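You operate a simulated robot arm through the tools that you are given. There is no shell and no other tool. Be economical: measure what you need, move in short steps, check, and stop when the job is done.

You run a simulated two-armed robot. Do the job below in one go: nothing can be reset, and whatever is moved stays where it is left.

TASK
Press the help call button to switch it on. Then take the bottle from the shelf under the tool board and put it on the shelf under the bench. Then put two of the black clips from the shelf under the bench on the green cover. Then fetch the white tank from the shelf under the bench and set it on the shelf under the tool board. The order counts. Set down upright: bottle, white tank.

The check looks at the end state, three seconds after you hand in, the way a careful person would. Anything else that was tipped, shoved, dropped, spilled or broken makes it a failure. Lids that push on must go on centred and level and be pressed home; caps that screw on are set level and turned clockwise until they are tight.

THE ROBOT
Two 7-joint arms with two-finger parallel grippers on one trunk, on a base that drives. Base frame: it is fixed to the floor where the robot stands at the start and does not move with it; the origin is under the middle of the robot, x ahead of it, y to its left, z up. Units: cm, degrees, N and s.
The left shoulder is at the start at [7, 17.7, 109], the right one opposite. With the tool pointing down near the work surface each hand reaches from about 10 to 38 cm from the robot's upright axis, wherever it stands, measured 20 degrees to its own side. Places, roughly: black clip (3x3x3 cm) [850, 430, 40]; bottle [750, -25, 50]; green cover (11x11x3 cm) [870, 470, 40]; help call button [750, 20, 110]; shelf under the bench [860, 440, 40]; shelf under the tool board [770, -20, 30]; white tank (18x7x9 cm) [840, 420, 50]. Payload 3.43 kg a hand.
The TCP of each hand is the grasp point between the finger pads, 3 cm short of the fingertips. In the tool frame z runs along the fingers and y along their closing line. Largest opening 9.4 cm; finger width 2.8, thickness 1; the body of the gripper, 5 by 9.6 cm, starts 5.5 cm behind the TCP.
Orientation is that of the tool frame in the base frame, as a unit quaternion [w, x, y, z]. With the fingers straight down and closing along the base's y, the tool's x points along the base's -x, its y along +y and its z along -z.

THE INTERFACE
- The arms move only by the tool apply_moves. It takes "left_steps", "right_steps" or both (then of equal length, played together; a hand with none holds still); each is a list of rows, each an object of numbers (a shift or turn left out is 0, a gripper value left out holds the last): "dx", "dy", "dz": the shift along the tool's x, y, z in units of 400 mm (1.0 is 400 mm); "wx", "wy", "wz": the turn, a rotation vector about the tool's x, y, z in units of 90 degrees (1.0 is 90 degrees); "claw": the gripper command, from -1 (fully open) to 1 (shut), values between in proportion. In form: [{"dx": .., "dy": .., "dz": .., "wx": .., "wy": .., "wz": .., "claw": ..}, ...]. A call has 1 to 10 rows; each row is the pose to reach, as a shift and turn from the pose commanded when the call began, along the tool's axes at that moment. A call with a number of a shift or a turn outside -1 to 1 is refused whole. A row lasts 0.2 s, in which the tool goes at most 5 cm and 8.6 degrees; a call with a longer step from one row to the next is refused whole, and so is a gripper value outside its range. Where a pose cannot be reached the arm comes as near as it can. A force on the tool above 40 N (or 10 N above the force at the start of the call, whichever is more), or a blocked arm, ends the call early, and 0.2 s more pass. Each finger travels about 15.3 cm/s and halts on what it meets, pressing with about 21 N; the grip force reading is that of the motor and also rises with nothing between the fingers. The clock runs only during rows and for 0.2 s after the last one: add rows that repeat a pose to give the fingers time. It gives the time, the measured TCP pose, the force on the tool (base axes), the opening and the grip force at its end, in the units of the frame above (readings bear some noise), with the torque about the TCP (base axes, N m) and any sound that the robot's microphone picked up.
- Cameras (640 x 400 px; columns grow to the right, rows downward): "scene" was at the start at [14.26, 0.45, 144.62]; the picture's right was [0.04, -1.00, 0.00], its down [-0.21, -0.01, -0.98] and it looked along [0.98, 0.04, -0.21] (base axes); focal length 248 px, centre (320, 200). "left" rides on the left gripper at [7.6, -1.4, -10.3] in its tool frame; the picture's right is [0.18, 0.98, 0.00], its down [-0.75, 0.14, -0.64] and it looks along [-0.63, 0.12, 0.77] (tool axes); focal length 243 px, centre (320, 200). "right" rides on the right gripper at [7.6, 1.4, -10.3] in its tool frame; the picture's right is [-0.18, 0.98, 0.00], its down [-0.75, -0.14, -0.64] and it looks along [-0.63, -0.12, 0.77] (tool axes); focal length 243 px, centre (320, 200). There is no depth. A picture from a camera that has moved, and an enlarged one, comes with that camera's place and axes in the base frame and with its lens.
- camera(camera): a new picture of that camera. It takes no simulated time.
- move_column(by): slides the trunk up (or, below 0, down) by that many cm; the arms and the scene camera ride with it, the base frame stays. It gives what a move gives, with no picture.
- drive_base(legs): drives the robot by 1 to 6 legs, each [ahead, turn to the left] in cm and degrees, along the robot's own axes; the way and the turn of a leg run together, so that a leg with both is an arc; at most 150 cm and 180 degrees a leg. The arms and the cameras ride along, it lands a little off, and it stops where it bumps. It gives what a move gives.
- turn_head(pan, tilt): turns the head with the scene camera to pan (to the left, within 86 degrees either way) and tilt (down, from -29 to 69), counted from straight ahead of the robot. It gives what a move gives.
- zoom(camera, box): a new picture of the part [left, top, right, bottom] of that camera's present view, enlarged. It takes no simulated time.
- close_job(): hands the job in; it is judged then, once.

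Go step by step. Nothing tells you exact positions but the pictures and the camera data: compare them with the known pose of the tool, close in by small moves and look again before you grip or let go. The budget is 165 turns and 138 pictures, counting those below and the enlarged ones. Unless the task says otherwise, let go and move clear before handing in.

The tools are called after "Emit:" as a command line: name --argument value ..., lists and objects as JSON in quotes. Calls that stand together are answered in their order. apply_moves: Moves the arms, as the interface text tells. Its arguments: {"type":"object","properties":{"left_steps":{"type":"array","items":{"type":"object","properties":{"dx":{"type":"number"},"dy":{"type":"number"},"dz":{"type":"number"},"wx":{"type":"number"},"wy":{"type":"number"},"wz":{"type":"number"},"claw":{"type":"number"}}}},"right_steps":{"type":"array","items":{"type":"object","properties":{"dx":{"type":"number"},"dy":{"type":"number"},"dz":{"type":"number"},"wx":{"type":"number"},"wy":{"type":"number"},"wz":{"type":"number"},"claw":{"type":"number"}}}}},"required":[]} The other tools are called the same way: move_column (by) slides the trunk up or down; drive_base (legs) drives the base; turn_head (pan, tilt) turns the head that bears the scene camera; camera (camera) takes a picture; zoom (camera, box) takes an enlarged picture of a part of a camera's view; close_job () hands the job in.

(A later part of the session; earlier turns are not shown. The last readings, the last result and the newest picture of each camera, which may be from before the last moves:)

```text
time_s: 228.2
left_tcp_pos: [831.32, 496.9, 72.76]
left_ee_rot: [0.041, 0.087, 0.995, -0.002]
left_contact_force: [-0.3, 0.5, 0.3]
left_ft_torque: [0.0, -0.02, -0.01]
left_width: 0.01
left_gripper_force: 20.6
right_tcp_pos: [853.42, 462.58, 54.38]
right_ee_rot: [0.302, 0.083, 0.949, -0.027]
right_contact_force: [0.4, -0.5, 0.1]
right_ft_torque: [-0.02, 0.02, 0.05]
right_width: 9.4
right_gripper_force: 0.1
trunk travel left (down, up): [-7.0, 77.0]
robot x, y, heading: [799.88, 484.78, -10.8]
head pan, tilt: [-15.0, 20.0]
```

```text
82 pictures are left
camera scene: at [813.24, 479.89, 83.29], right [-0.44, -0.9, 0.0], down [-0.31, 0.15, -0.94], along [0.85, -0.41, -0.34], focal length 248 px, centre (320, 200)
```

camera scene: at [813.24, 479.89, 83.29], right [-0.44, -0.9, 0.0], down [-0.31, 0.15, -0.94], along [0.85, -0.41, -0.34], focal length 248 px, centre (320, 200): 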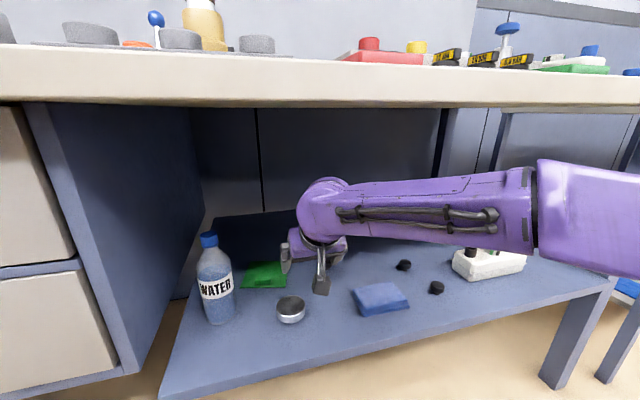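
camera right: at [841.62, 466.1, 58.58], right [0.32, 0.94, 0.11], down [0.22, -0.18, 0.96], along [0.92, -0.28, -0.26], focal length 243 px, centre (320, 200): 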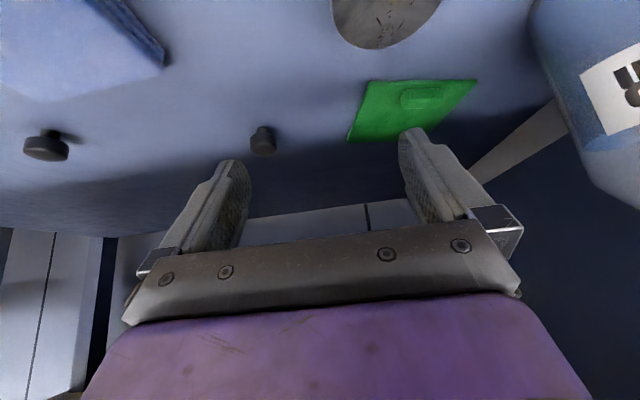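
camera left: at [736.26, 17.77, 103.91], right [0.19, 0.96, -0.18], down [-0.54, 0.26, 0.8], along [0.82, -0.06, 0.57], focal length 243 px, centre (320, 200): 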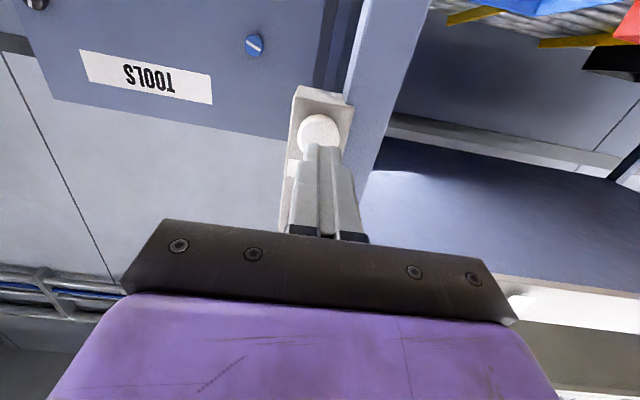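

Clip A is triangulated at (865, 452.6, ~43). The cover's corners give a centre near (869.8, 469.3), with a tab at the front edge. I'll move the open fingers above clip A.

Emit:
apply_moves --right_steps '[{"dx": -0.0455, "dy": -0.049, "dz": 0.066}, {"dx": -0.091, "dy": -0.098, "dz": 0.132}, {"dx": -0.1365, "dy": -0.147, "dz": 0.198}, {"dx": -0.182, "dy": -0.196, "dz": 0.264, "claw": -0.5}, {"dx": -0.182, "dy": -0.196, "dz": 0.264, "claw": -0.5}]'

Emit:
camera --camera "right"

Emit:
zoom --camera "scene" --box '[220, 180, 460, 330]'

```text
time_s: 229.4
left_tcp_pos: [831.26, 496.92, 72.69]
left_ee_rot: [0.041, 0.086, 0.995, -0.003]
left_contact_force: [0.0, -0.3, -1.0]
left_ft_torque: [-0.02, -0.01, 0.0]
left_width: 0.01
left_gripper_force: 21.2
right_tcp_pos: [863.76, 452.58, 49.94]
right_ee_rot: [0.301, 0.085, 0.949, -0.026]
right_contact_force: [0.0, 0.4, -0.4]
right_ft_torque: [0.0, -0.01, -0.01]
right_width: 7.07
right_gripper_force: 0.0
trunk travel left (down, up): [-7.0, 77.0]
robot x, y, heading: [800.15, 484.75, -10.7]
head pan, tilt: [-15.0, 20.0]
```

```text
81 pictures are left
camera right: at [851.99, 456.14, 54.05], right [0.32, 0.94, 0.11], down [0.22, -0.18, 0.96], along [0.92, -0.28, -0.26], focal length 243 px, centre (320, 200)
```

right: 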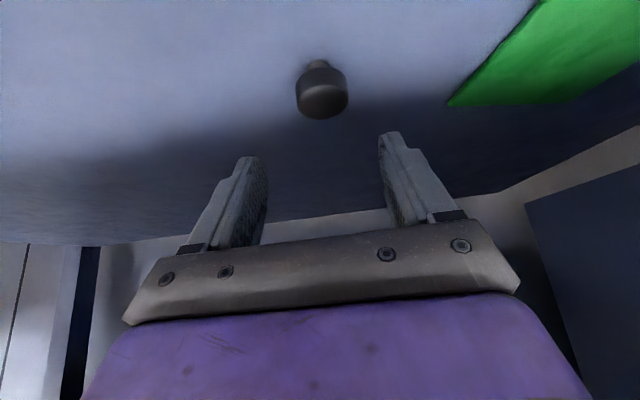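

```text
2.67 times, centred on (340, 255) of scene
camera zoom: at [813.25, 479.89, 83.29], right [-0.44, -0.9, 0.0], down [-0.31, 0.15, -0.94], along [0.85, -0.41, -0.34], focal length 660 px, centre (267, 53)
```

zoom: 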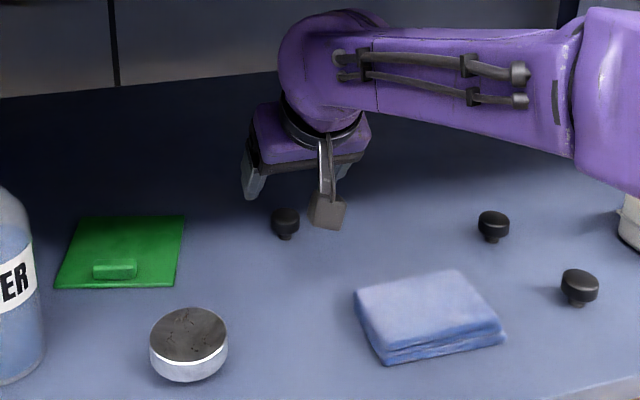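

The clip is centred between the fingers. I'll lower about 4.3 cm so the pads surround its head, then look.

Emit:
apply_moves --right_steps '[{"dx": 0.026, "dy": 0.007, "dz": 0.025}, {"dx": 0.052, "dy": 0.014, "dz": 0.05}, {"dx": 0.079, "dy": 0.014, "dz": 0.076}, {"dx": 0.079, "dy": 0.014, "dz": 0.076}]'

Emit:
camera --camera "right"

Emit:
zoom --camera "scene" --box '[260, 200, 420, 300]'

```text
time_s: 230.4
left_tcp_pos: [831.16, 496.9, 72.51]
left_ee_rot: [0.041, 0.087, 0.995, -0.003]
left_contact_force: [-0.2, 0.0, -0.2]
left_ft_torque: [0.01, 0.04, 0.01]
left_width: 0.0
left_gripper_force: 21.5
right_tcp_pos: [863.26, 453.3, 45.72]
right_ee_rot: [0.302, 0.084, 0.949, -0.026]
right_contact_force: [1.5, -0.1, 2.3]
right_ft_torque: [-0.06, -0.03, 0.03]
right_width: 7.06
right_gripper_force: 0.1
trunk travel left (down, up): [-7.0, 77.0]
robot x, y, heading: [800.23, 484.27, -10.7]
head pan, tilt: [-15.0, 20.0]
```

```text
79 pictures are left
camera right: at [851.43, 456.97, 49.89], right [0.32, 0.94, 0.11], down [0.22, -0.18, 0.96], along [0.92, -0.28, -0.26], focal length 243 px, centre (320, 200)
```

right: 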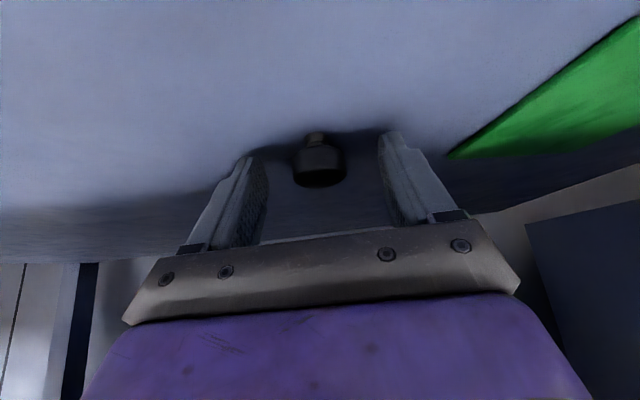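

```text
4.00 times, centred on (340, 250) of scene
camera zoom: at [813.23, 479.9, 83.3], right [-0.44, -0.9, 0.0], down [-0.31, 0.15, -0.94], along [0.85, -0.41, -0.34], focal length 990 px, centre (240, 0)
```

zoom: 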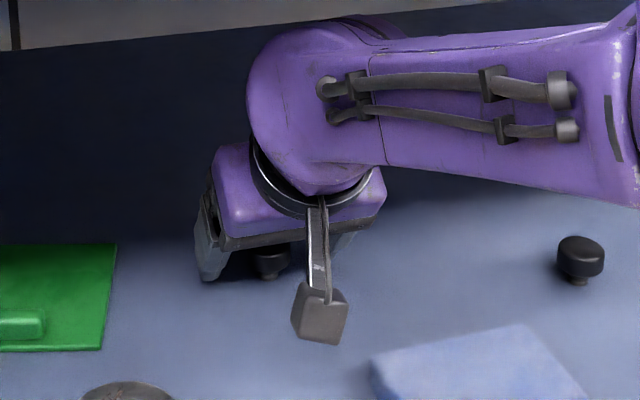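

The clip head is centred between the pads and the tips just touch the shelf. Closing.

Emit:
apply_moves --right_steps '[{"dx": -0.004, "dz": -0.004, "claw": 0}, {"dx": -0.004, "dz": -0.004, "claw": 0.4}, {"dx": -0.004, "dz": -0.004, "claw": 1}, {"dx": -0.004, "dz": -0.004, "claw": 1}, {"dx": -0.004, "dz": -0.004, "claw": 1}]'

Emit:
camera --camera "right"

```text
time_s: 231.6
left_tcp_pos: [831.37, 496.9, 72.63]
left_ee_rot: [0.04, 0.087, 0.995, -0.002]
left_contact_force: [0.1, 0.3, -0.6]
left_ft_torque: [-0.01, -0.01, -0.02]
left_width: 0.0
left_gripper_force: 21.7
right_tcp_pos: [863.21, 453.41, 45.88]
right_ee_rot: [0.3, 0.084, 0.95, -0.026]
right_contact_force: [0.2, 0.1, 0.0]
right_ft_torque: [0.01, 0.0, 0.0]
right_width: 2.73
right_gripper_force: 21.7
trunk travel left (down, up): [-7.0, 77.0]
robot x, y, heading: [800.06, 484.9, -10.9]
head pan, tilt: [-15.0, 20.0]
```

```text
77 pictures are left
camera right: at [851.44, 456.97, 50.03], right [0.32, 0.94, 0.11], down [0.22, -0.18, 0.96], along [0.92, -0.28, -0.26], focal length 243 px, centre (320, 200)
```

right: 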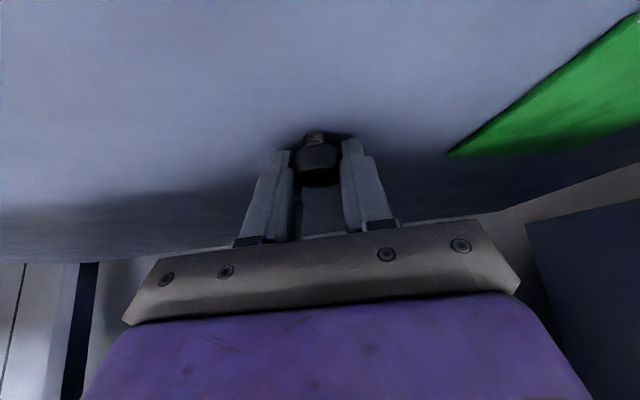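

Clip gripped at 2.7 cm. I'll lift it 5 cm and carry it over the far part of the cover.

Emit:
apply_moves --right_steps '[{"dx": -0.036, "dz": -0.051}, {"dx": -0.0723, "dz": -0.102}, {"dx": -0.101, "dy": 0.096, "dz": -0.082}, {"dx": -0.13, "dy": 0.192, "dz": -0.062}, {"dx": -0.158, "dy": 0.289, "dz": -0.042}, {"dx": -0.187, "dy": 0.385, "dz": -0.021}, {"dx": -0.187, "dy": 0.385, "dz": -0.021}]'

Emit:
camera --camera "right"

Emit:
zoom --camera "scene" --box '[180, 190, 380, 320]'

```text
time_s: 233.2
left_tcp_pos: [831.33, 496.73, 72.8]
left_ee_rot: [0.04, 0.087, 0.995, -0.003]
left_contact_force: [0.5, 0.3, 0.5]
left_ft_torque: [0.0, -0.01, 0.02]
left_width: 0.0
left_gripper_force: 21.2
right_tcp_pos: [871.52, 467.51, 50.98]
right_ee_rot: [0.3, 0.085, 0.95, -0.027]
right_contact_force: [0.9, 0.4, -0.6]
right_ft_torque: [0.02, -0.01, 0.04]
right_width: 2.72
right_gripper_force: 20.9
trunk travel left (down, up): [-7.0, 77.0]
robot x, y, heading: [799.71, 484.72, -10.8]
head pan, tilt: [-15.0, 20.0]
```

```text
76 pictures are left
camera right: at [859.54, 471.08, 55.13], right [0.32, 0.94, 0.11], down [0.22, -0.18, 0.96], along [0.92, -0.28, -0.26], focal length 243 px, centre (320, 200)
```

right: 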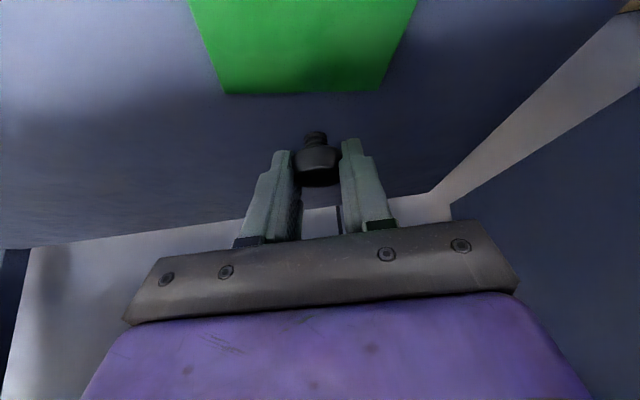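

```text
3.08 times, centred on (280, 255) of scene
camera zoom: at [813.25, 479.9, 83.29], right [-0.44, -0.9, 0.0], down [-0.31, 0.15, -0.94], along [0.85, -0.41, -0.34], focal length 762 px, centre (443, 31)
```

zoom: 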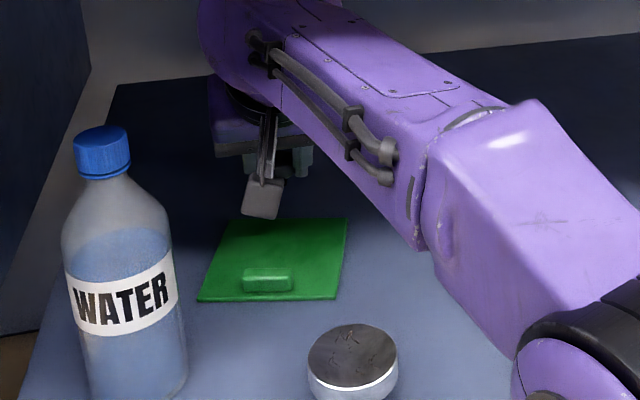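

The clip is only about 2 cm inside the far edge of the cover. I'll shift it inward to (870.7, 466.6) and lower to just above the cover.

Emit:
apply_moves --right_steps '[{"dx": 0.031, "dy": -0.014, "dz": 0.02}, {"dx": 0.062, "dy": -0.0275, "dz": 0.039}, {"dx": 0.091, "dy": -0.0275, "dz": 0.058}, {"dx": 0.091, "dy": -0.0275, "dz": 0.058}]'

Emit:
camera --camera "right"

Emit:
zoom --camera "scene" --box '[200, 210, 340, 310]'

```text
time_s: 234.2
left_tcp_pos: [831.42, 496.92, 72.63]
left_ee_rot: [0.041, 0.087, 0.995, -0.002]
left_contact_force: [0.6, 0.2, 0.0]
left_ft_torque: [-0.05, -0.02, 0.02]
left_width: 0.02
left_gripper_force: 20.9
right_tcp_pos: [869.58, 466.67, 46.84]
right_ee_rot: [0.302, 0.085, 0.949, -0.027]
right_contact_force: [-0.9, 0.2, -0.8]
right_ft_torque: [0.0, -0.01, 0.0]
right_width: 2.74
right_gripper_force: 21.0
trunk travel left (down, up): [-7.0, 77.0]
robot x, y, heading: [799.85, 484.63, -10.6]
head pan, tilt: [-15.0, 20.0]
```

```text
74 pictures are left
camera right: at [857.78, 470.35, 51.1], right [0.32, 0.94, 0.11], down [0.22, -0.18, 0.96], along [0.92, -0.28, -0.26], focal length 243 px, centre (320, 200)
```

right: 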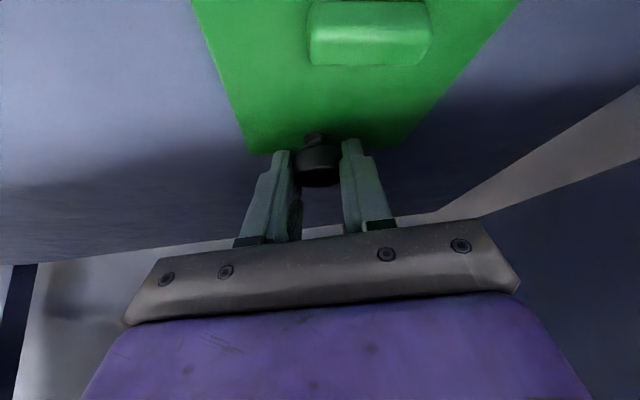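

```text
4.00 times, centred on (270, 260) of scene
camera zoom: at [813.25, 479.9, 83.29], right [-0.44, -0.9, 0.0], down [-0.31, 0.15, -0.94], along [0.85, -0.41, -0.34], focal length 990 px, centre (520, -40)
```

zoom: 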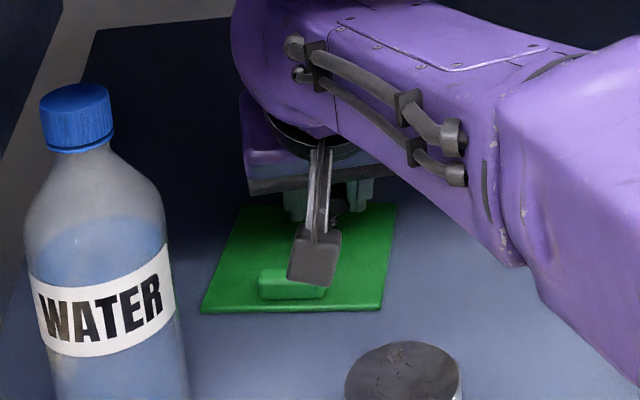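

Still near the far edge, so I'll shift about 1.7 cm toward me and ease down in small steps until contact.

Emit:
apply_moves --right_steps '[{"dx": 0.02, "dy": -0.005, "dz": -0.012}, {"dx": 0.041, "dy": -0.009, "dz": -0.0137}, {"dx": 0.0453, "dy": -0.009, "dz": -0.0076}, {"dx": 0.0453, "dy": -0.009, "dz": -0.0076}]'

Emit:
zoom --camera "right" --box '[200, 0, 440, 200]'

```text
time_s: 235.2
left_tcp_pos: [831.18, 496.86, 72.65]
left_ee_rot: [0.041, 0.087, 0.995, -0.002]
left_contact_force: [0.0, 0.3, 0.9]
left_ft_torque: [0.03, 0.03, 0.02]
left_width: 0.0
left_gripper_force: 21.5
right_tcp_pos: [867.94, 466.71, 46.21]
right_ee_rot: [0.302, 0.084, 0.949, -0.027]
right_contact_force: [1.5, -0.1, 3.6]
right_ft_torque: [-0.01, -0.04, 0.01]
right_width: 2.72
right_gripper_force: 21.6
trunk travel left (down, up): [-7.0, 77.0]
robot x, y, heading: [800.05, 484.85, -10.9]
head pan, tilt: [-15.0, 20.0]
```

```text
2.00 times, centred on (320, 100) of right
camera zoom: at [856.08, 470.25, 50.41], right [0.32, 0.94, 0.11], down [0.21, -0.18, 0.96], along [0.92, -0.28, -0.26], focal length 485 px, centre (320, 400)
```

zoom: 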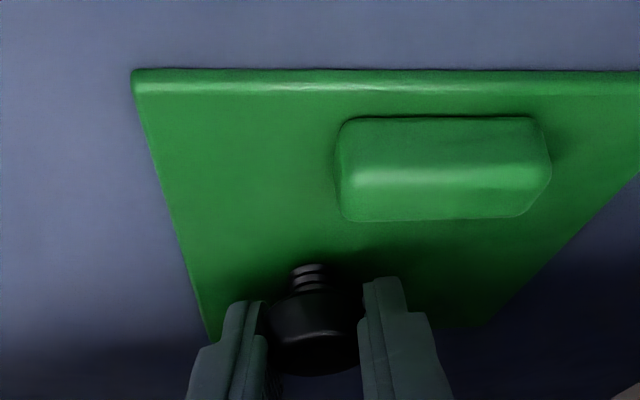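

The clip's stem rests on the cover (3.6 N) well inside its edges. I'll open slightly, check, then lift straight up.

Emit:
apply_moves --right_steps '[{"claw": 0.3}, {"claw": 0.1}, {"claw": 0.1}]'

Emit:
zoom --camera "right" --box '[200, 0, 440, 200]'

```text
time_s: 236.0
left_tcp_pos: [831.34, 496.94, 72.63]
left_ee_rot: [0.042, 0.087, 0.995, -0.002]
left_contact_force: [0.3, -0.9, -0.7]
left_ft_torque: [0.02, 0.0, -0.02]
left_width: 0.0
left_gripper_force: 21.1
right_tcp_pos: [867.91, 466.61, 46.27]
right_ee_rot: [0.302, 0.084, 0.949, -0.026]
right_contact_force: [0.2, 0.1, 3.8]
right_ft_torque: [0.04, -0.03, -0.02]
right_width: 4.14
right_gripper_force: 0.0
trunk travel left (down, up): [-7.0, 77.0]
robot x, y, heading: [800.13, 484.69, -11.0]
head pan, tilt: [-15.0, 20.0]
```

```text
2.00 times, centred on (320, 100) of right
camera zoom: at [856.08, 470.26, 50.38], right [0.32, 0.94, 0.11], down [0.22, -0.18, 0.96], along [0.92, -0.28, -0.26], focal length 485 px, centre (320, 400)
```

zoom: 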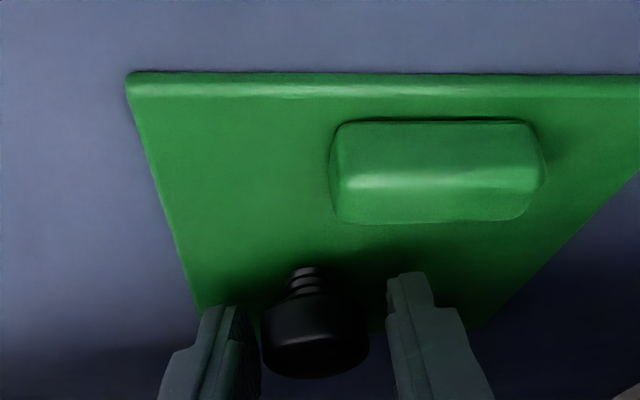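

The clip stands on the cover. I'll lift straight up and carry the hand over to clip B near (858, 433).

Emit:
apply_moves --right_steps '[{"dx": -0.043, "dz": -0.061}, {"dx": -0.087, "dz": -0.122}, {"dx": -0.074, "dy": -0.1, "dz": -0.131, "claw": 0.1}, {"dx": -0.061, "dy": -0.2, "dz": -0.14, "claw": -0.5}, {"dx": -0.048, "dy": -0.31, "dz": -0.149}, {"dx": -0.035, "dy": -0.42, "dz": -0.158}, {"dx": -0.022, "dy": -0.53, "dz": -0.167}, {"dx": -0.009, "dy": -0.64, "dz": -0.176}, {"dx": 0.004, "dy": -0.75, "dz": -0.185}, {"dx": 0.016, "dy": -0.8, "dz": -0.194}]'

Emit:
camera --camera "right"

Emit:
camera --camera "scene"

```text
time_s: 238.2
left_tcp_pos: [831.24, 496.82, 72.49]
left_ee_rot: [0.041, 0.087, 0.995, -0.003]
left_contact_force: [0.1, -0.7, -0.9]
left_ft_torque: [0.0, -0.02, 0.0]
left_width: 0.03
left_gripper_force: 21.5
right_tcp_pos: [857.46, 436.13, 52.1]
right_ee_rot: [0.301, 0.084, 0.95, -0.026]
right_contact_force: [0.0, -0.3, 0.7]
right_ft_torque: [-0.01, 0.02, -0.02]
right_width: 7.05
right_gripper_force: 0.1
trunk travel left (down, up): [-7.0, 77.0]
robot x, y, heading: [799.99, 484.77, -10.9]
head pan, tilt: [-15.0, 20.0]
```

```text
70 pictures are left
camera right: at [845.67, 439.74, 56.26], right [0.32, 0.94, 0.11], down [0.22, -0.18, 0.96], along [0.92, -0.28, -0.26], focal length 243 px, centre (320, 200)
```

right: 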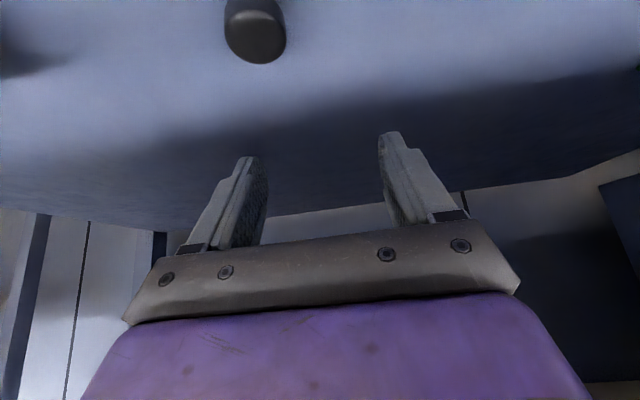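

```text
69 pictures are left
camera scene: at [813.24, 479.88, 83.29], right [-0.44, -0.9, 0.0], down [-0.31, 0.15, -0.94], along [0.85, -0.41, -0.34], focal length 248 px, centre (320, 200)
```

scene: 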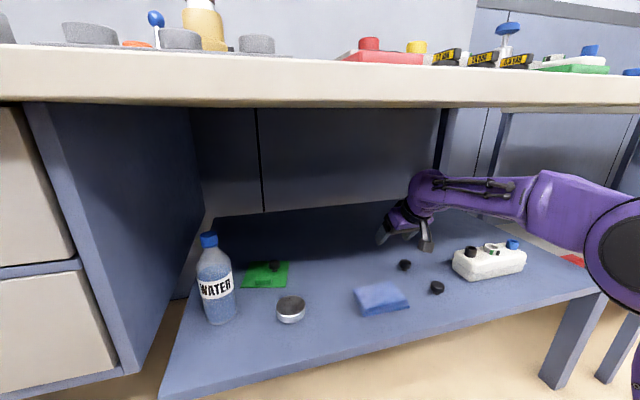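

Clip one stands on the cover. Clip B is at about (854.4, 434.8). I'll back the hand over it.

Emit:
apply_moves --right_steps '[{"dx": 0.05, "dy": -0.024, "dz": -0.006}, {"dx": 0.1075, "dy": -0.048, "dz": -0.012}, {"dx": 0.1075, "dy": -0.048, "dz": -0.012}]'

Emit:
camera --camera "right"

```text
time_s: 239.0
left_tcp_pos: [831.42, 496.87, 72.66]
left_ee_rot: [0.041, 0.087, 0.995, -0.003]
left_contact_force: [-0.3, 0.1, 0.5]
left_ft_torque: [0.01, 0.01, 0.0]
left_width: 0.0
left_gripper_force: 21.4
right_tcp_pos: [853.47, 434.88, 49.83]
right_ee_rot: [0.301, 0.084, 0.95, -0.027]
right_contact_force: [-0.1, -0.2, -0.2]
right_ft_torque: [-0.02, -0.01, -0.02]
right_width: 7.05
right_gripper_force: 0.0
trunk travel left (down, up): [-7.0, 77.0]
robot x, y, heading: [799.73, 484.9, -10.5]
head pan, tilt: [-15.0, 20.0]
```

```text
68 pictures are left
camera right: at [841.64, 438.52, 54.05], right [0.32, 0.94, 0.11], down [0.22, -0.18, 0.96], along [0.92, -0.28, -0.26], focal length 243 px, centre (320, 200)
```

right: 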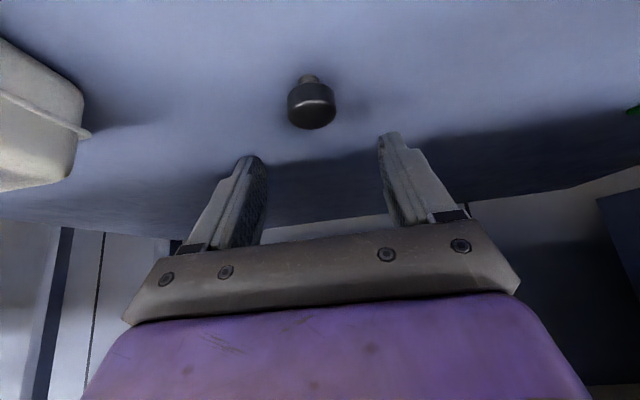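

Aligned over clip B. Lowering and closing.

Emit:
apply_moves --right_steps '[{"dx": 0.02, "dz": 0.028}, {"dx": 0.04, "dz": 0.056}, {"dx": 0.058, "dz": 0.082}, {"dx": 0.058, "dz": 0.082}]'

Emit:
camera --camera "right"

```text
time_s: 240.0
left_tcp_pos: [831.18, 496.84, 72.59]
left_ee_rot: [0.04, 0.087, 0.995, -0.003]
left_contact_force: [-0.1, 0.3, 0.3]
left_ft_torque: [0.01, -0.02, 0.0]
left_width: 0.0
left_gripper_force: 21.0
right_tcp_pos: [853.22, 434.68, 46.05]
right_ee_rot: [0.302, 0.085, 0.949, -0.026]
right_contact_force: [0.1, -0.6, 0.1]
right_ft_torque: [-0.02, 0.01, 0.01]
right_width: 7.06
right_gripper_force: 0.1
trunk travel left (down, up): [-7.0, 77.0]
robot x, y, heading: [799.93, 484.84, -11.1]
head pan, tilt: [-15.0, 20.0]
```

```text
67 pictures are left
camera right: at [841.52, 438.33, 50.09], right [0.32, 0.94, 0.11], down [0.22, -0.18, 0.96], along [0.92, -0.28, -0.26], focal length 243 px, centre (320, 200)
```

right: 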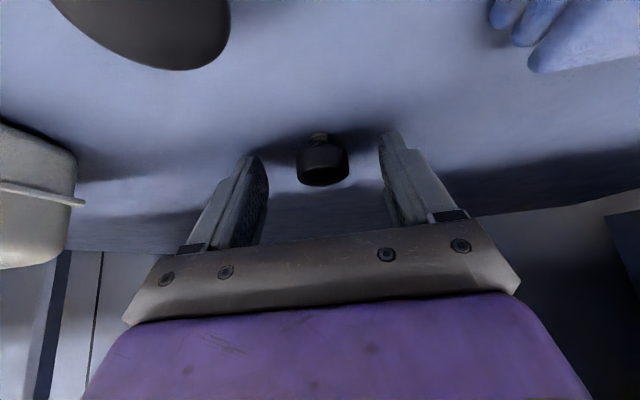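

The clip sits just as the first one did. Closing, then lifting.

Emit:
apply_moves --right_steps '[{"dx": 0.002, "dz": 0.002, "claw": 0}, {"dx": 0.002, "dz": 0.002, "claw": 0.4}, {"dx": 0.002, "dz": 0.002, "claw": 1}, {"dx": 0.002, "dz": 0.002, "claw": 1}, {"dx": 0.002, "dz": 0.002, "claw": 1}, {"dx": -0.04, "dz": -0.06}, {"dx": -0.087, "dz": -0.122}]'

Emit:
camera --camera "right"

```text
time_s: 241.6
left_tcp_pos: [831.23, 496.97, 72.55]
left_ee_rot: [0.042, 0.087, 0.995, -0.003]
left_contact_force: [-0.3, 0.1, -0.5]
left_ft_torque: [0.02, -0.01, 0.05]
left_width: 0.0
left_gripper_force: 21.0
right_tcp_pos: [853.34, 434.75, 52.14]
right_ee_rot: [0.302, 0.084, 0.949, -0.027]
right_contact_force: [0.0, -0.1, -0.2]
right_ft_torque: [0.01, -0.02, 0.0]
right_width: 2.71
right_gripper_force: 20.9
trunk travel left (down, up): [-7.0, 77.0]
robot x, y, heading: [799.78, 484.83, -11.1]
head pan, tilt: [-15.0, 20.0]
```

```text
66 pictures are left
camera right: at [841.55, 438.4, 56.2], right [0.32, 0.94, 0.11], down [0.22, -0.18, 0.96], along [0.92, -0.28, -0.26], focal length 243 px, centre (320, 200)
```

right: 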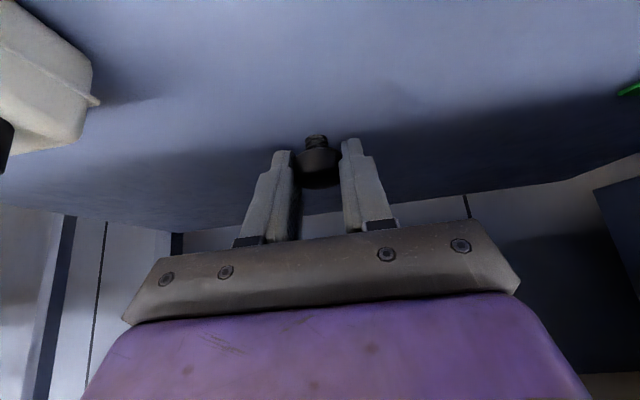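

Clip two is held. To avoid the cover's tab and the bottle, I'll yaw the hand about 31° left and bring the clip over the far-left part of the cover, to about (872.6, 469.9).

Emit:
apply_moves --right_steps '[{"dx": -0.049, "dy": 0.1, "dz": -0.03, "wx": -0.022, "wz": -0.031}, {"dx": -0.08, "dy": 0.205, "dz": -0.012, "wx": -0.044, "wz": -0.062}, {"dx": -0.11, "dy": 0.31, "dz": 0.006, "wx": -0.066, "wz": -0.094}, {"dx": -0.14, "dy": 0.415, "dz": 0.024, "wx": -0.088, "wz": -0.125}, {"dx": -0.17, "dy": 0.52, "dz": 0.042, "wx": -0.11, "wz": -0.156}, {"dx": -0.2, "dy": 0.625, "dz": 0.06, "wx": -0.133, "wz": -0.187}, {"dx": -0.23, "dy": 0.73, "dz": 0.078, "wx": -0.155, "wz": -0.219}, {"dx": -0.26, "dy": 0.835, "dz": 0.096, "wx": -0.177, "wz": -0.25}, {"dx": -0.2915, "dy": 0.94, "dz": 0.114, "wx": -0.199, "wz": -0.281}, {"dx": -0.2915, "dy": 0.94, "dz": 0.114, "wx": -0.199, "wz": -0.281}]'

Emit:
camera --camera "right"

Emit:
zoom --camera "scene" --box '[180, 190, 380, 320]'

```text
time_s: 243.8
left_tcp_pos: [831.3, 496.84, 72.61]
left_ee_rot: [0.042, 0.087, 0.995, -0.003]
left_contact_force: [0.7, -0.7, 0.6]
left_ft_torque: [-0.01, -0.02, 0.0]
left_width: 0.0
left_gripper_force: 20.8
right_tcp_pos: [871.11, 469.48, 54.55]
right_ee_rot: [0.297, -0.173, 0.937, 0.056]
right_contact_force: [-0.1, 0.3, -1.0]
right_ft_torque: [0.0, -0.02, 0.0]
right_width: 2.73
right_gripper_force: 21.0
right hand out of reach, approached as far as the arm can: row 9, 10
trunk travel left (down, up): [-7.0, 77.0]
robot x, y, heading: [800.25, 484.83, -10.8]
head pan, tilt: [-15.0, 20.0]
```

```text
65 pictures are left
camera right: at [859.23, 466.56, 58.74], right [-0.21, 0.97, 0.11], down [0.28, -0.05, 0.96], along [0.94, 0.23, -0.26], focal length 243 px, centre (320, 200)
```

right: 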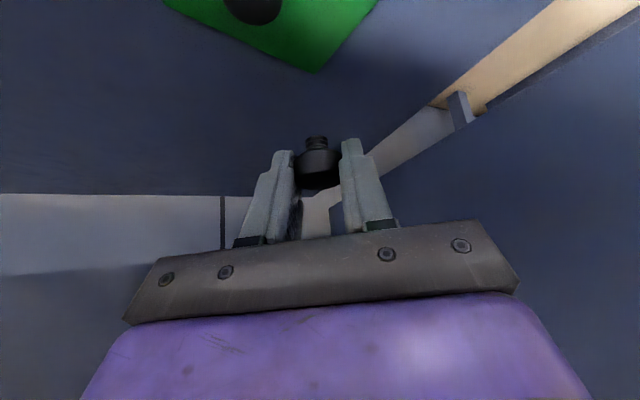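

```text
3.08 times, centred on (280, 255) of scene
camera zoom: at [813.27, 479.9, 83.29], right [-0.44, -0.9, 0.0], down [-0.31, 0.15, -0.94], along [0.85, -0.41, -0.34], focal length 762 px, centre (443, 31)
```

zoom: 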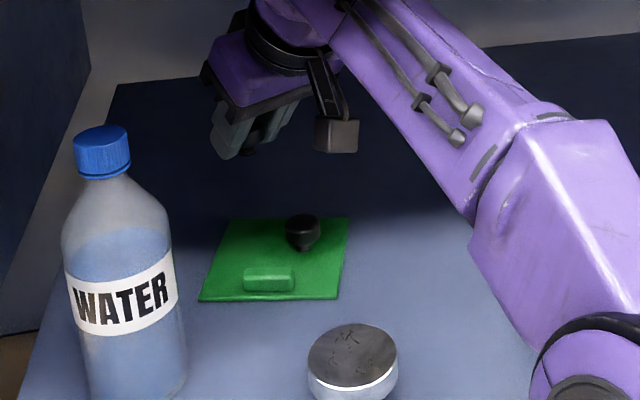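

The clip hovers over the far-left part of the cover. I'll lower to just above it.

Emit:
apply_moves --right_steps '[{"dx": 0.037, "dz": 0.053}, {"dx": 0.075, "dz": 0.106}, {"dx": 0.109, "dz": 0.155}, {"dx": 0.109, "dz": 0.155}]'

Emit:
camera --camera "right"

Emit:
zoom --camera "scene" --box '[180, 190, 380, 320]'

```text
time_s: 244.8
left_tcp_pos: [831.28, 497.01, 72.72]
left_ee_rot: [0.041, 0.087, 0.995, -0.003]
left_contact_force: [-0.7, 0.3, 0.1]
left_ft_torque: [0.01, -0.02, 0.02]
left_width: 0.0
left_gripper_force: 20.8
right_tcp_pos: [871.21, 469.59, 47.09]
right_ee_rot: [0.298, -0.172, 0.937, 0.055]
right_contact_force: [-0.2, -0.6, 0.7]
right_ft_torque: [0.01, -0.02, -0.02]
right_width: 2.67
right_gripper_force: 21.6
trunk travel left (down, up): [-7.0, 77.0]
robot x, y, heading: [800.06, 484.57, -10.9]
head pan, tilt: [-15.0, 20.0]
```

```text
63 pictures are left
camera right: at [859.33, 466.6, 51.21], right [-0.21, 0.97, 0.11], down [0.28, -0.05, 0.96], along [0.94, 0.23, -0.26], focal length 243 px, centre (320, 200)
```

right: 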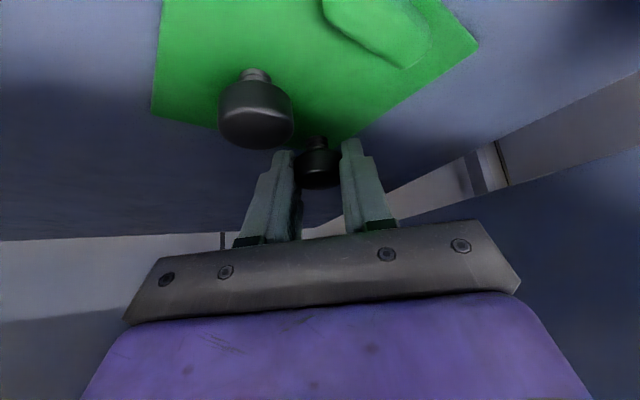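

```text
3.08 times, centred on (280, 255) of scene
camera zoom: at [813.25, 479.89, 83.29], right [-0.44, -0.9, 0.0], down [-0.31, 0.15, -0.94], along [0.85, -0.41, -0.34], focal length 762 px, centre (443, 31)
```

zoom: 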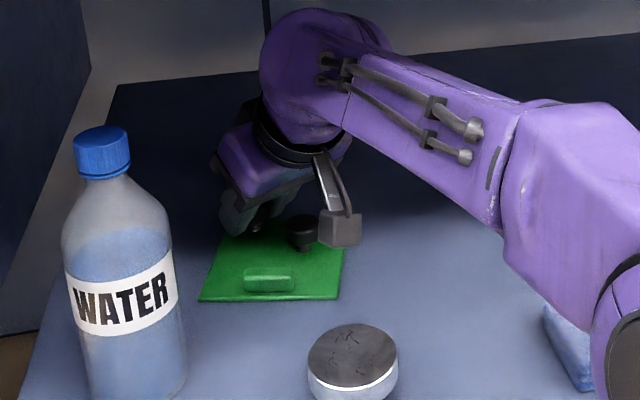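

The stem is about 2.2 cm inside both nearby edges, so the clip is fully on the cover and clear of clip one. I'll lower in 2–3 mm steps to contact.

Emit:
apply_moves --right_steps '[{"dx": 0.0043, "dz": 0.0061}, {"dx": 0.0086, "dz": 0.0122}, {"dx": 0.0115, "dz": 0.0163}, {"dx": 0.0115, "dz": 0.0163}]'

```text
time_s: 245.8
left_tcp_pos: [831.34, 496.8, 72.63]
left_ee_rot: [0.041, 0.086, 0.995, -0.002]
left_contact_force: [-1.0, 0.0, -0.5]
left_ft_torque: [-0.03, -0.01, 0.05]
left_width: 0.0
left_gripper_force: 21.4
right_tcp_pos: [871.16, 469.54, 46.4]
right_ee_rot: [0.297, -0.172, 0.938, 0.055]
right_contact_force: [-0.8, 1.1, -0.1]
right_ft_torque: [0.0, 0.02, 0.01]
right_width: 2.72
right_gripper_force: 21.3
trunk travel left (down, up): [-7.0, 77.0]
robot x, y, heading: [800.13, 484.86, -11.0]
head pan, tilt: [-15.0, 20.0]
```

Emit:
apply_moves --right_steps '[{"dx": 0.0022, "dz": 0.003}, {"dx": 0.0043, "dz": 0.0061}, {"dx": 0.0043, "dz": 0.0061}]'

Emit:
zoom --camera "right" --box '[200, 40, 440, 220]'

```text
time_s: 246.6
left_tcp_pos: [831.39, 496.75, 72.62]
left_ee_rot: [0.042, 0.089, 0.995, -0.003]
left_contact_force: [0.0, -0.3, -1.0]
left_ft_torque: [0.01, 0.0, 0.03]
left_width: 0.0
left_gripper_force: 20.8
right_tcp_pos: [871.25, 469.51, 46.26]
right_ee_rot: [0.299, -0.172, 0.937, 0.055]
right_contact_force: [1.0, 0.0, 5.6]
right_ft_torque: [0.02, -0.07, 0.02]
right_width: 2.74
right_gripper_force: 21.0
trunk travel left (down, up): [-7.0, 77.0]
robot x, y, heading: [800.07, 485.03, -10.6]
head pan, tilt: [-15.0, 20.0]
```

```text
2.22 times, centred on (320, 130) of right
camera zoom: at [859.32, 466.52, 50.38], right [-0.21, 0.97, 0.11], down [0.28, -0.05, 0.96], along [0.94, 0.23, -0.26], focal length 539 px, centre (320, 356)
```

zoom: 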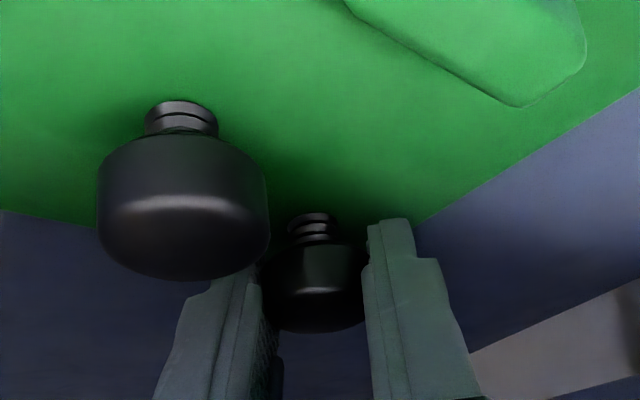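

Contact at 5.6 N with the stem on green. I'll open just a little and lift.

Emit:
apply_moves --right_steps '[{"claw": 0.3}, {"claw": 0.2}, {"claw": 0.2}]'

Emit:
zoom --camera "right" --box '[200, 40, 440, 220]'

```text
time_s: 247.4
left_tcp_pos: [831.26, 496.91, 72.61]
left_ee_rot: [0.041, 0.087, 0.995, -0.002]
left_contact_force: [0.1, -0.6, -0.9]
left_ft_torque: [0.0, -0.02, -0.03]
left_width: 0.01
left_gripper_force: 20.8
right_tcp_pos: [871.3, 469.41, 46.23]
right_ee_rot: [0.299, -0.171, 0.937, 0.055]
right_contact_force: [0.6, 0.6, 5.6]
right_ft_torque: [0.01, -0.04, 0.03]
right_width: 3.64
right_gripper_force: 0.1
trunk travel left (down, up): [-7.0, 77.0]
robot x, y, heading: [799.74, 484.37, -10.7]
head pan, tilt: [-15.0, 20.0]
```

```text
2.22 times, centred on (320, 130) of right
camera zoom: at [859.31, 466.53, 50.36], right [-0.21, 0.97, 0.11], down [0.28, -0.05, 0.96], along [0.94, 0.23, -0.26], focal length 539 px, centre (320, 356)
```

zoom: 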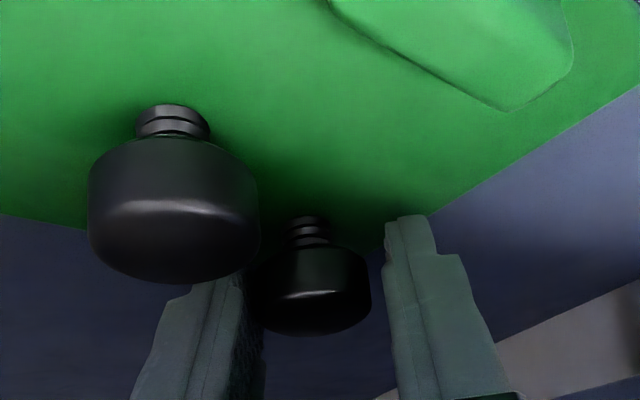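

Both clips are standing. Lift straight up and check.

Emit:
apply_moves --right_steps '[{"dx": -0.02, "dz": -0.028}, {"dx": -0.07, "dz": -0.1}, {"dx": -0.115, "dz": -0.163}]'

Emit:
zoom --camera "scene" --box '[180, 190, 380, 320]'

```text
time_s: 248.2
left_tcp_pos: [831.3, 496.85, 72.75]
left_ee_rot: [0.041, 0.086, 0.995, -0.003]
left_contact_force: [1.1, -0.1, 0.3]
left_ft_torque: [-0.02, -0.01, -0.01]
left_width: 0.0
left_gripper_force: 20.7
right_tcp_pos: [871.21, 469.39, 54.18]
right_ee_rot: [0.297, -0.173, 0.937, 0.055]
right_contact_force: [-0.1, 0.1, -0.4]
right_ft_torque: [0.01, 0.01, 0.01]
right_width: 3.76
right_gripper_force: 0.1
trunk travel left (down, up): [-7.0, 77.0]
robot x, y, heading: [800.19, 484.95, -10.8]
head pan, tilt: [-15.0, 20.0]
```

```text
3.08 times, centred on (280, 255) of scene
camera zoom: at [813.25, 479.9, 83.29], right [-0.44, -0.9, 0.0], down [-0.31, 0.15, -0.94], along [0.85, -0.41, -0.34], focal length 762 px, centre (443, 31)
```

zoom: 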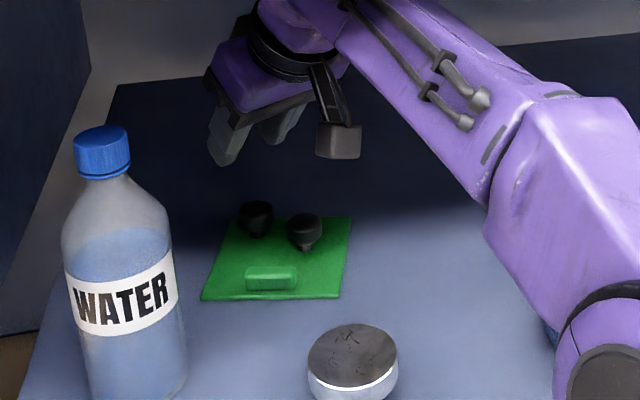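

Both clips stand on the cover. Next is the white tank. I'll withdraw the hand toward the front and undo the yaw.

Emit:
apply_moves --right_steps '[{"dx": 0.075, "dy": -0.035, "dz": -0.07, "wx": 0.028, "wz": 0.04}, {"dx": 0.15, "dy": -0.07, "dz": -0.14, "wx": 0.056, "wz": 0.08}, {"dx": 0.225, "dy": -0.105, "dz": -0.21, "wx": 0.085, "wz": 0.12}, {"dx": 0.3, "dy": -0.14, "dz": -0.28, "wx": 0.113, "wz": 0.16}, {"dx": 0.375, "dy": -0.178, "dz": -0.35, "wx": 0.141, "wz": 0.2}, {"dx": 0.45, "dy": -0.215, "dz": -0.42, "wx": 0.17, "wz": 0.24}, {"dx": 0.52, "dy": -0.248, "dz": -0.49, "wx": 0.198, "wz": 0.281}]'

Emit:
drive_base --legs '[[-28, 0]]'

Emit:
turn_head --pan -20 --tilt 20

Emit:
camera --camera "scene"

Emit:
camera --camera "right"

```text
time_s: 249.8
left_tcp_pos: [831.33, 496.78, 72.65]
left_ee_rot: [0.042, 0.087, 0.995, -0.003]
left_contact_force: [0.5, 0.2, 0.0]
left_ft_torque: [0.01, -0.02, -0.03]
left_width: 0.01
left_gripper_force: 21.0
right_tcp_pos: [848.08, 450.01, 58.17]
right_ee_rot: [0.303, 0.084, 0.949, -0.026]
right_contact_force: [0.3, 0.1, 0.5]
right_ft_torque: [0.01, 0.03, -0.03]
right_width: 3.78
right_gripper_force: 0.1
trunk travel left (down, up): [-7.0, 77.0]
robot x, y, heading: [800.04, 485.13, -10.7]
head pan, tilt: [-15.0, 20.0]
```

```text
time_s: 251.8
left_tcp_pos: [803.32, 502.26, 72.65]
left_ee_rot: [0.04, 0.088, 0.995, -0.003]
left_contact_force: [-0.9, -0.1, -0.1]
left_ft_torque: [0.01, 0.01, -0.02]
left_width: 0.01
left_gripper_force: 21.0
right_tcp_pos: [820.13, 455.34, 58.17]
right_ee_rot: [0.301, 0.085, 0.949, -0.026]
right_contact_force: [-0.6, -0.3, -0.6]
right_ft_torque: [0.01, -0.02, 0.0]
right_width: 3.76
right_gripper_force: 0.2
trunk travel left (down, up): [-7.0, 77.0]
robot x, y, heading: [771.85, 490.09, -11.0]
head pan, tilt: [-15.0, 20.0]
```

```text
time_s: 252.4
left_tcp_pos: [803.34, 502.2, 72.59]
left_ee_rot: [0.041, 0.088, 0.995, -0.002]
left_contact_force: [-1.1, 0.0, -0.2]
left_ft_torque: [0.03, -0.01, -0.01]
left_width: 0.02
left_gripper_force: 20.7
right_tcp_pos: [820.19, 455.29, 58.01]
right_ee_rot: [0.301, 0.084, 0.95, -0.026]
right_contact_force: [-0.5, 0.0, -0.3]
right_ft_torque: [0.01, 0.03, -0.04]
right_width: 3.76
right_gripper_force: 0.0
trunk travel left (down, up): [-7.0, 77.0]
robot x, y, heading: [772.05, 490.25, -10.8]
head pan, tilt: [-20.0, 20.0]
```

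```text
58 pictures are left
camera scene: at [784.83, 484.55, 83.29], right [-0.51, -0.86, 0.0], down [-0.29, 0.18, -0.94], along [0.81, -0.48, -0.34], focal length 248 px, centre (320, 200)
```

scene: 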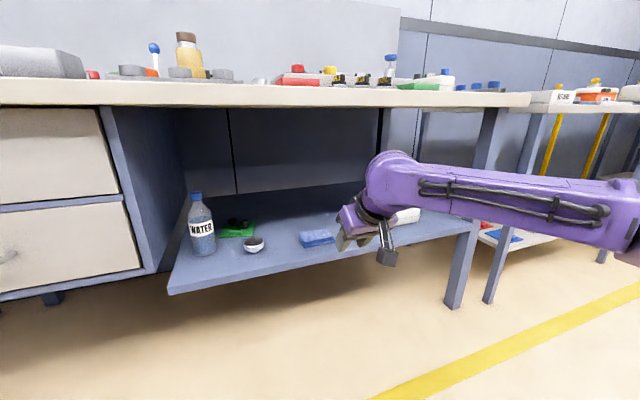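

```text
57 pictures are left
camera right: at [808.38, 458.99, 62.23], right [0.32, 0.94, 0.11], down [0.22, -0.18, 0.96], along [0.92, -0.28, -0.26], focal length 243 px, centre (320, 200)
```

right: 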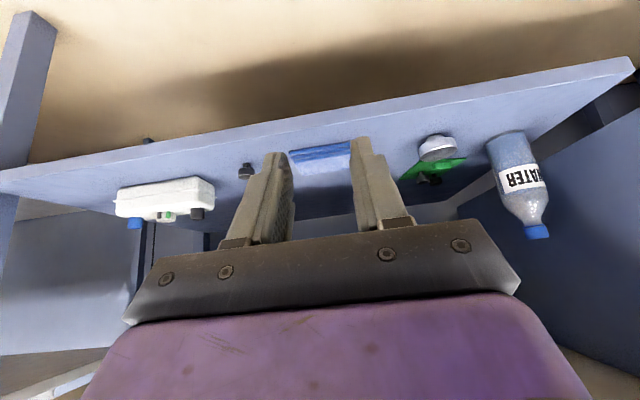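

I see the white tank lying lengthwise along the shelf front near (845, 412), with a blue cap, a port and a black cap on top. I'll reposition straight in front of it at a safe distance.

Emit:
drive_base --legs '[[0, -85], [45, 0], [0, 85]]'

Emit:
apply_moves --right_steps '[{"wy": 0.06, "dx": -0.05, "dz": -0.03}, {"wy": 0.12, "dx": -0.1, "dz": -0.06}, {"wy": 0.19, "dx": -0.15, "dz": -0.09}, {"wy": 0.26, "dx": -0.2, "dz": -0.12}, {"wy": 0.33, "dx": -0.22, "dz": -0.15}, {"wy": 0.389, "dx": -0.22, "dz": -0.18, "claw": -1}]'

Emit:
turn_head --pan -15 --tilt 20

Emit:
camera --camera "scene"

Emit:
camera --camera "right"

```text
time_s: 262.3
left_tcp_pos: [799.29, 457.31, 72.6]
left_ee_rot: [0.042, 0.091, 0.995, -0.003]
left_contact_force: [0.4, 0.7, -0.1]
left_ft_torque: [-0.02, 0.01, 0.01]
left_width: 0.01
left_gripper_force: 20.7
right_tcp_pos: [815.79, 410.29, 58.06]
right_ee_rot: [0.3, 0.089, 0.949, -0.028]
right_contact_force: [0.5, -0.2, -0.3]
right_ft_torque: [0.01, -0.02, 0.01]
right_width: 3.77
right_gripper_force: 0.1
trunk travel left (down, up): [-7.0, 77.0]
robot x, y, heading: [767.84, 445.73, -11.5]
head pan, tilt: [-20.0, 20.0]
```

```text
time_s: 263.7
left_tcp_pos: [799.4, 457.3, 72.67]
left_ee_rot: [0.041, 0.091, 0.995, -0.003]
left_contact_force: [0.3, -0.6, 0.5]
left_ft_torque: [0.02, 0.01, 0.0]
left_width: 0.0
left_gripper_force: 21.0
right_tcp_pos: [818.59, 410.06, 68.45]
right_ee_rot: [0.009, 0.091, 0.996, -0.004]
right_contact_force: [0.4, 1.2, 0.6]
right_ft_torque: [0.0, 0.0, -0.01]
right_width: 9.39
right_gripper_force: 0.2
right hand out of reach, approached as far as the arm can: row 6
trunk travel left (down, up): [-7.0, 77.0]
robot x, y, heading: [767.78, 445.61, -11.2]
head pan, tilt: [-20.0, 20.0]
```

```text
time_s: 264.4
left_tcp_pos: [799.41, 457.16, 72.7]
left_ee_rot: [0.041, 0.092, 0.995, -0.004]
left_contact_force: [-0.6, -0.4, 0.5]
left_ft_torque: [0.04, 0.02, -0.02]
left_width: 0.0
left_gripper_force: 20.9
right_tcp_pos: [818.58, 409.86, 68.51]
right_ee_rot: [0.009, 0.089, 0.996, -0.002]
right_contact_force: [-0.2, -0.1, -0.1]
right_ft_torque: [0.01, 0.04, -0.01]
right_width: 9.4
right_gripper_force: 0.1
trunk travel left (down, up): [-7.0, 77.0]
robot x, y, heading: [768.07, 445.59, -11.3]
head pan, tilt: [-15.0, 20.0]
```

```text
56 pictures are left
camera scene: at [781.17, 440.48, 83.29], right [-0.44, -0.9, 0.0], down [-0.31, 0.15, -0.94], along [0.84, -0.42, -0.34], focal length 248 px, centre (320, 200)
```

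scene: 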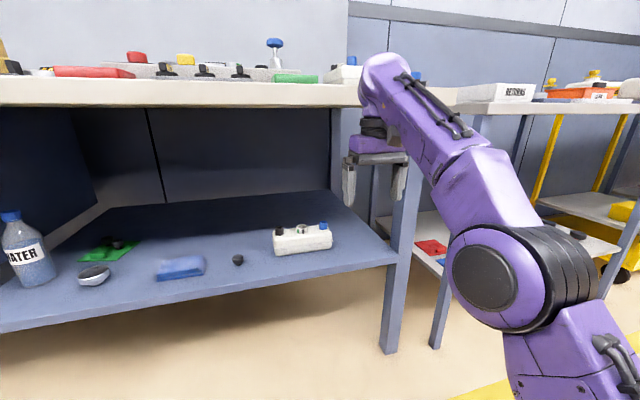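

```text
55 pictures are left
camera right: at [811.08, 412.89, 78.69], right [0.36, 0.93, 0.0], down [0.7, -0.27, 0.66], along [0.61, -0.23, -0.75], focal length 243 px, centre (320, 200)
```

right: 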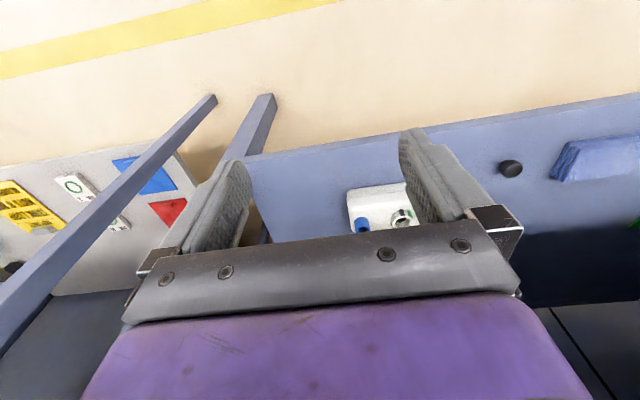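

The tank is clearly visible in the scene view. I'll zoom to measure it.

Emit:
zoom --camera "scene" --box '[220, 200, 360, 290]'

```text
4.44 times, centred on (290, 245) of scene
camera zoom: at [781.17, 440.48, 83.29], right [-0.44, -0.9, 0.0], down [-0.31, 0.15, -0.94], along [0.84, -0.42, -0.34], focal length 1100 px, centre (453, 0)
```

zoom: 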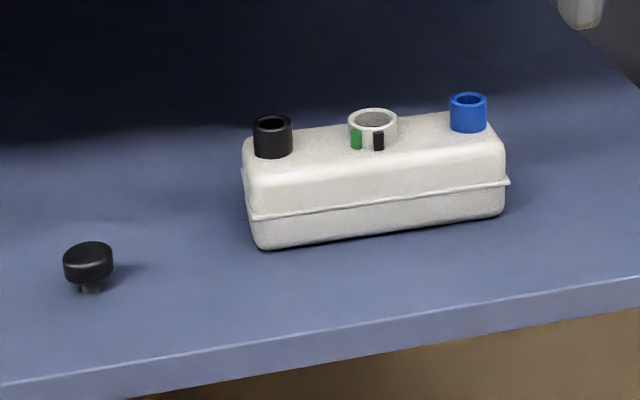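

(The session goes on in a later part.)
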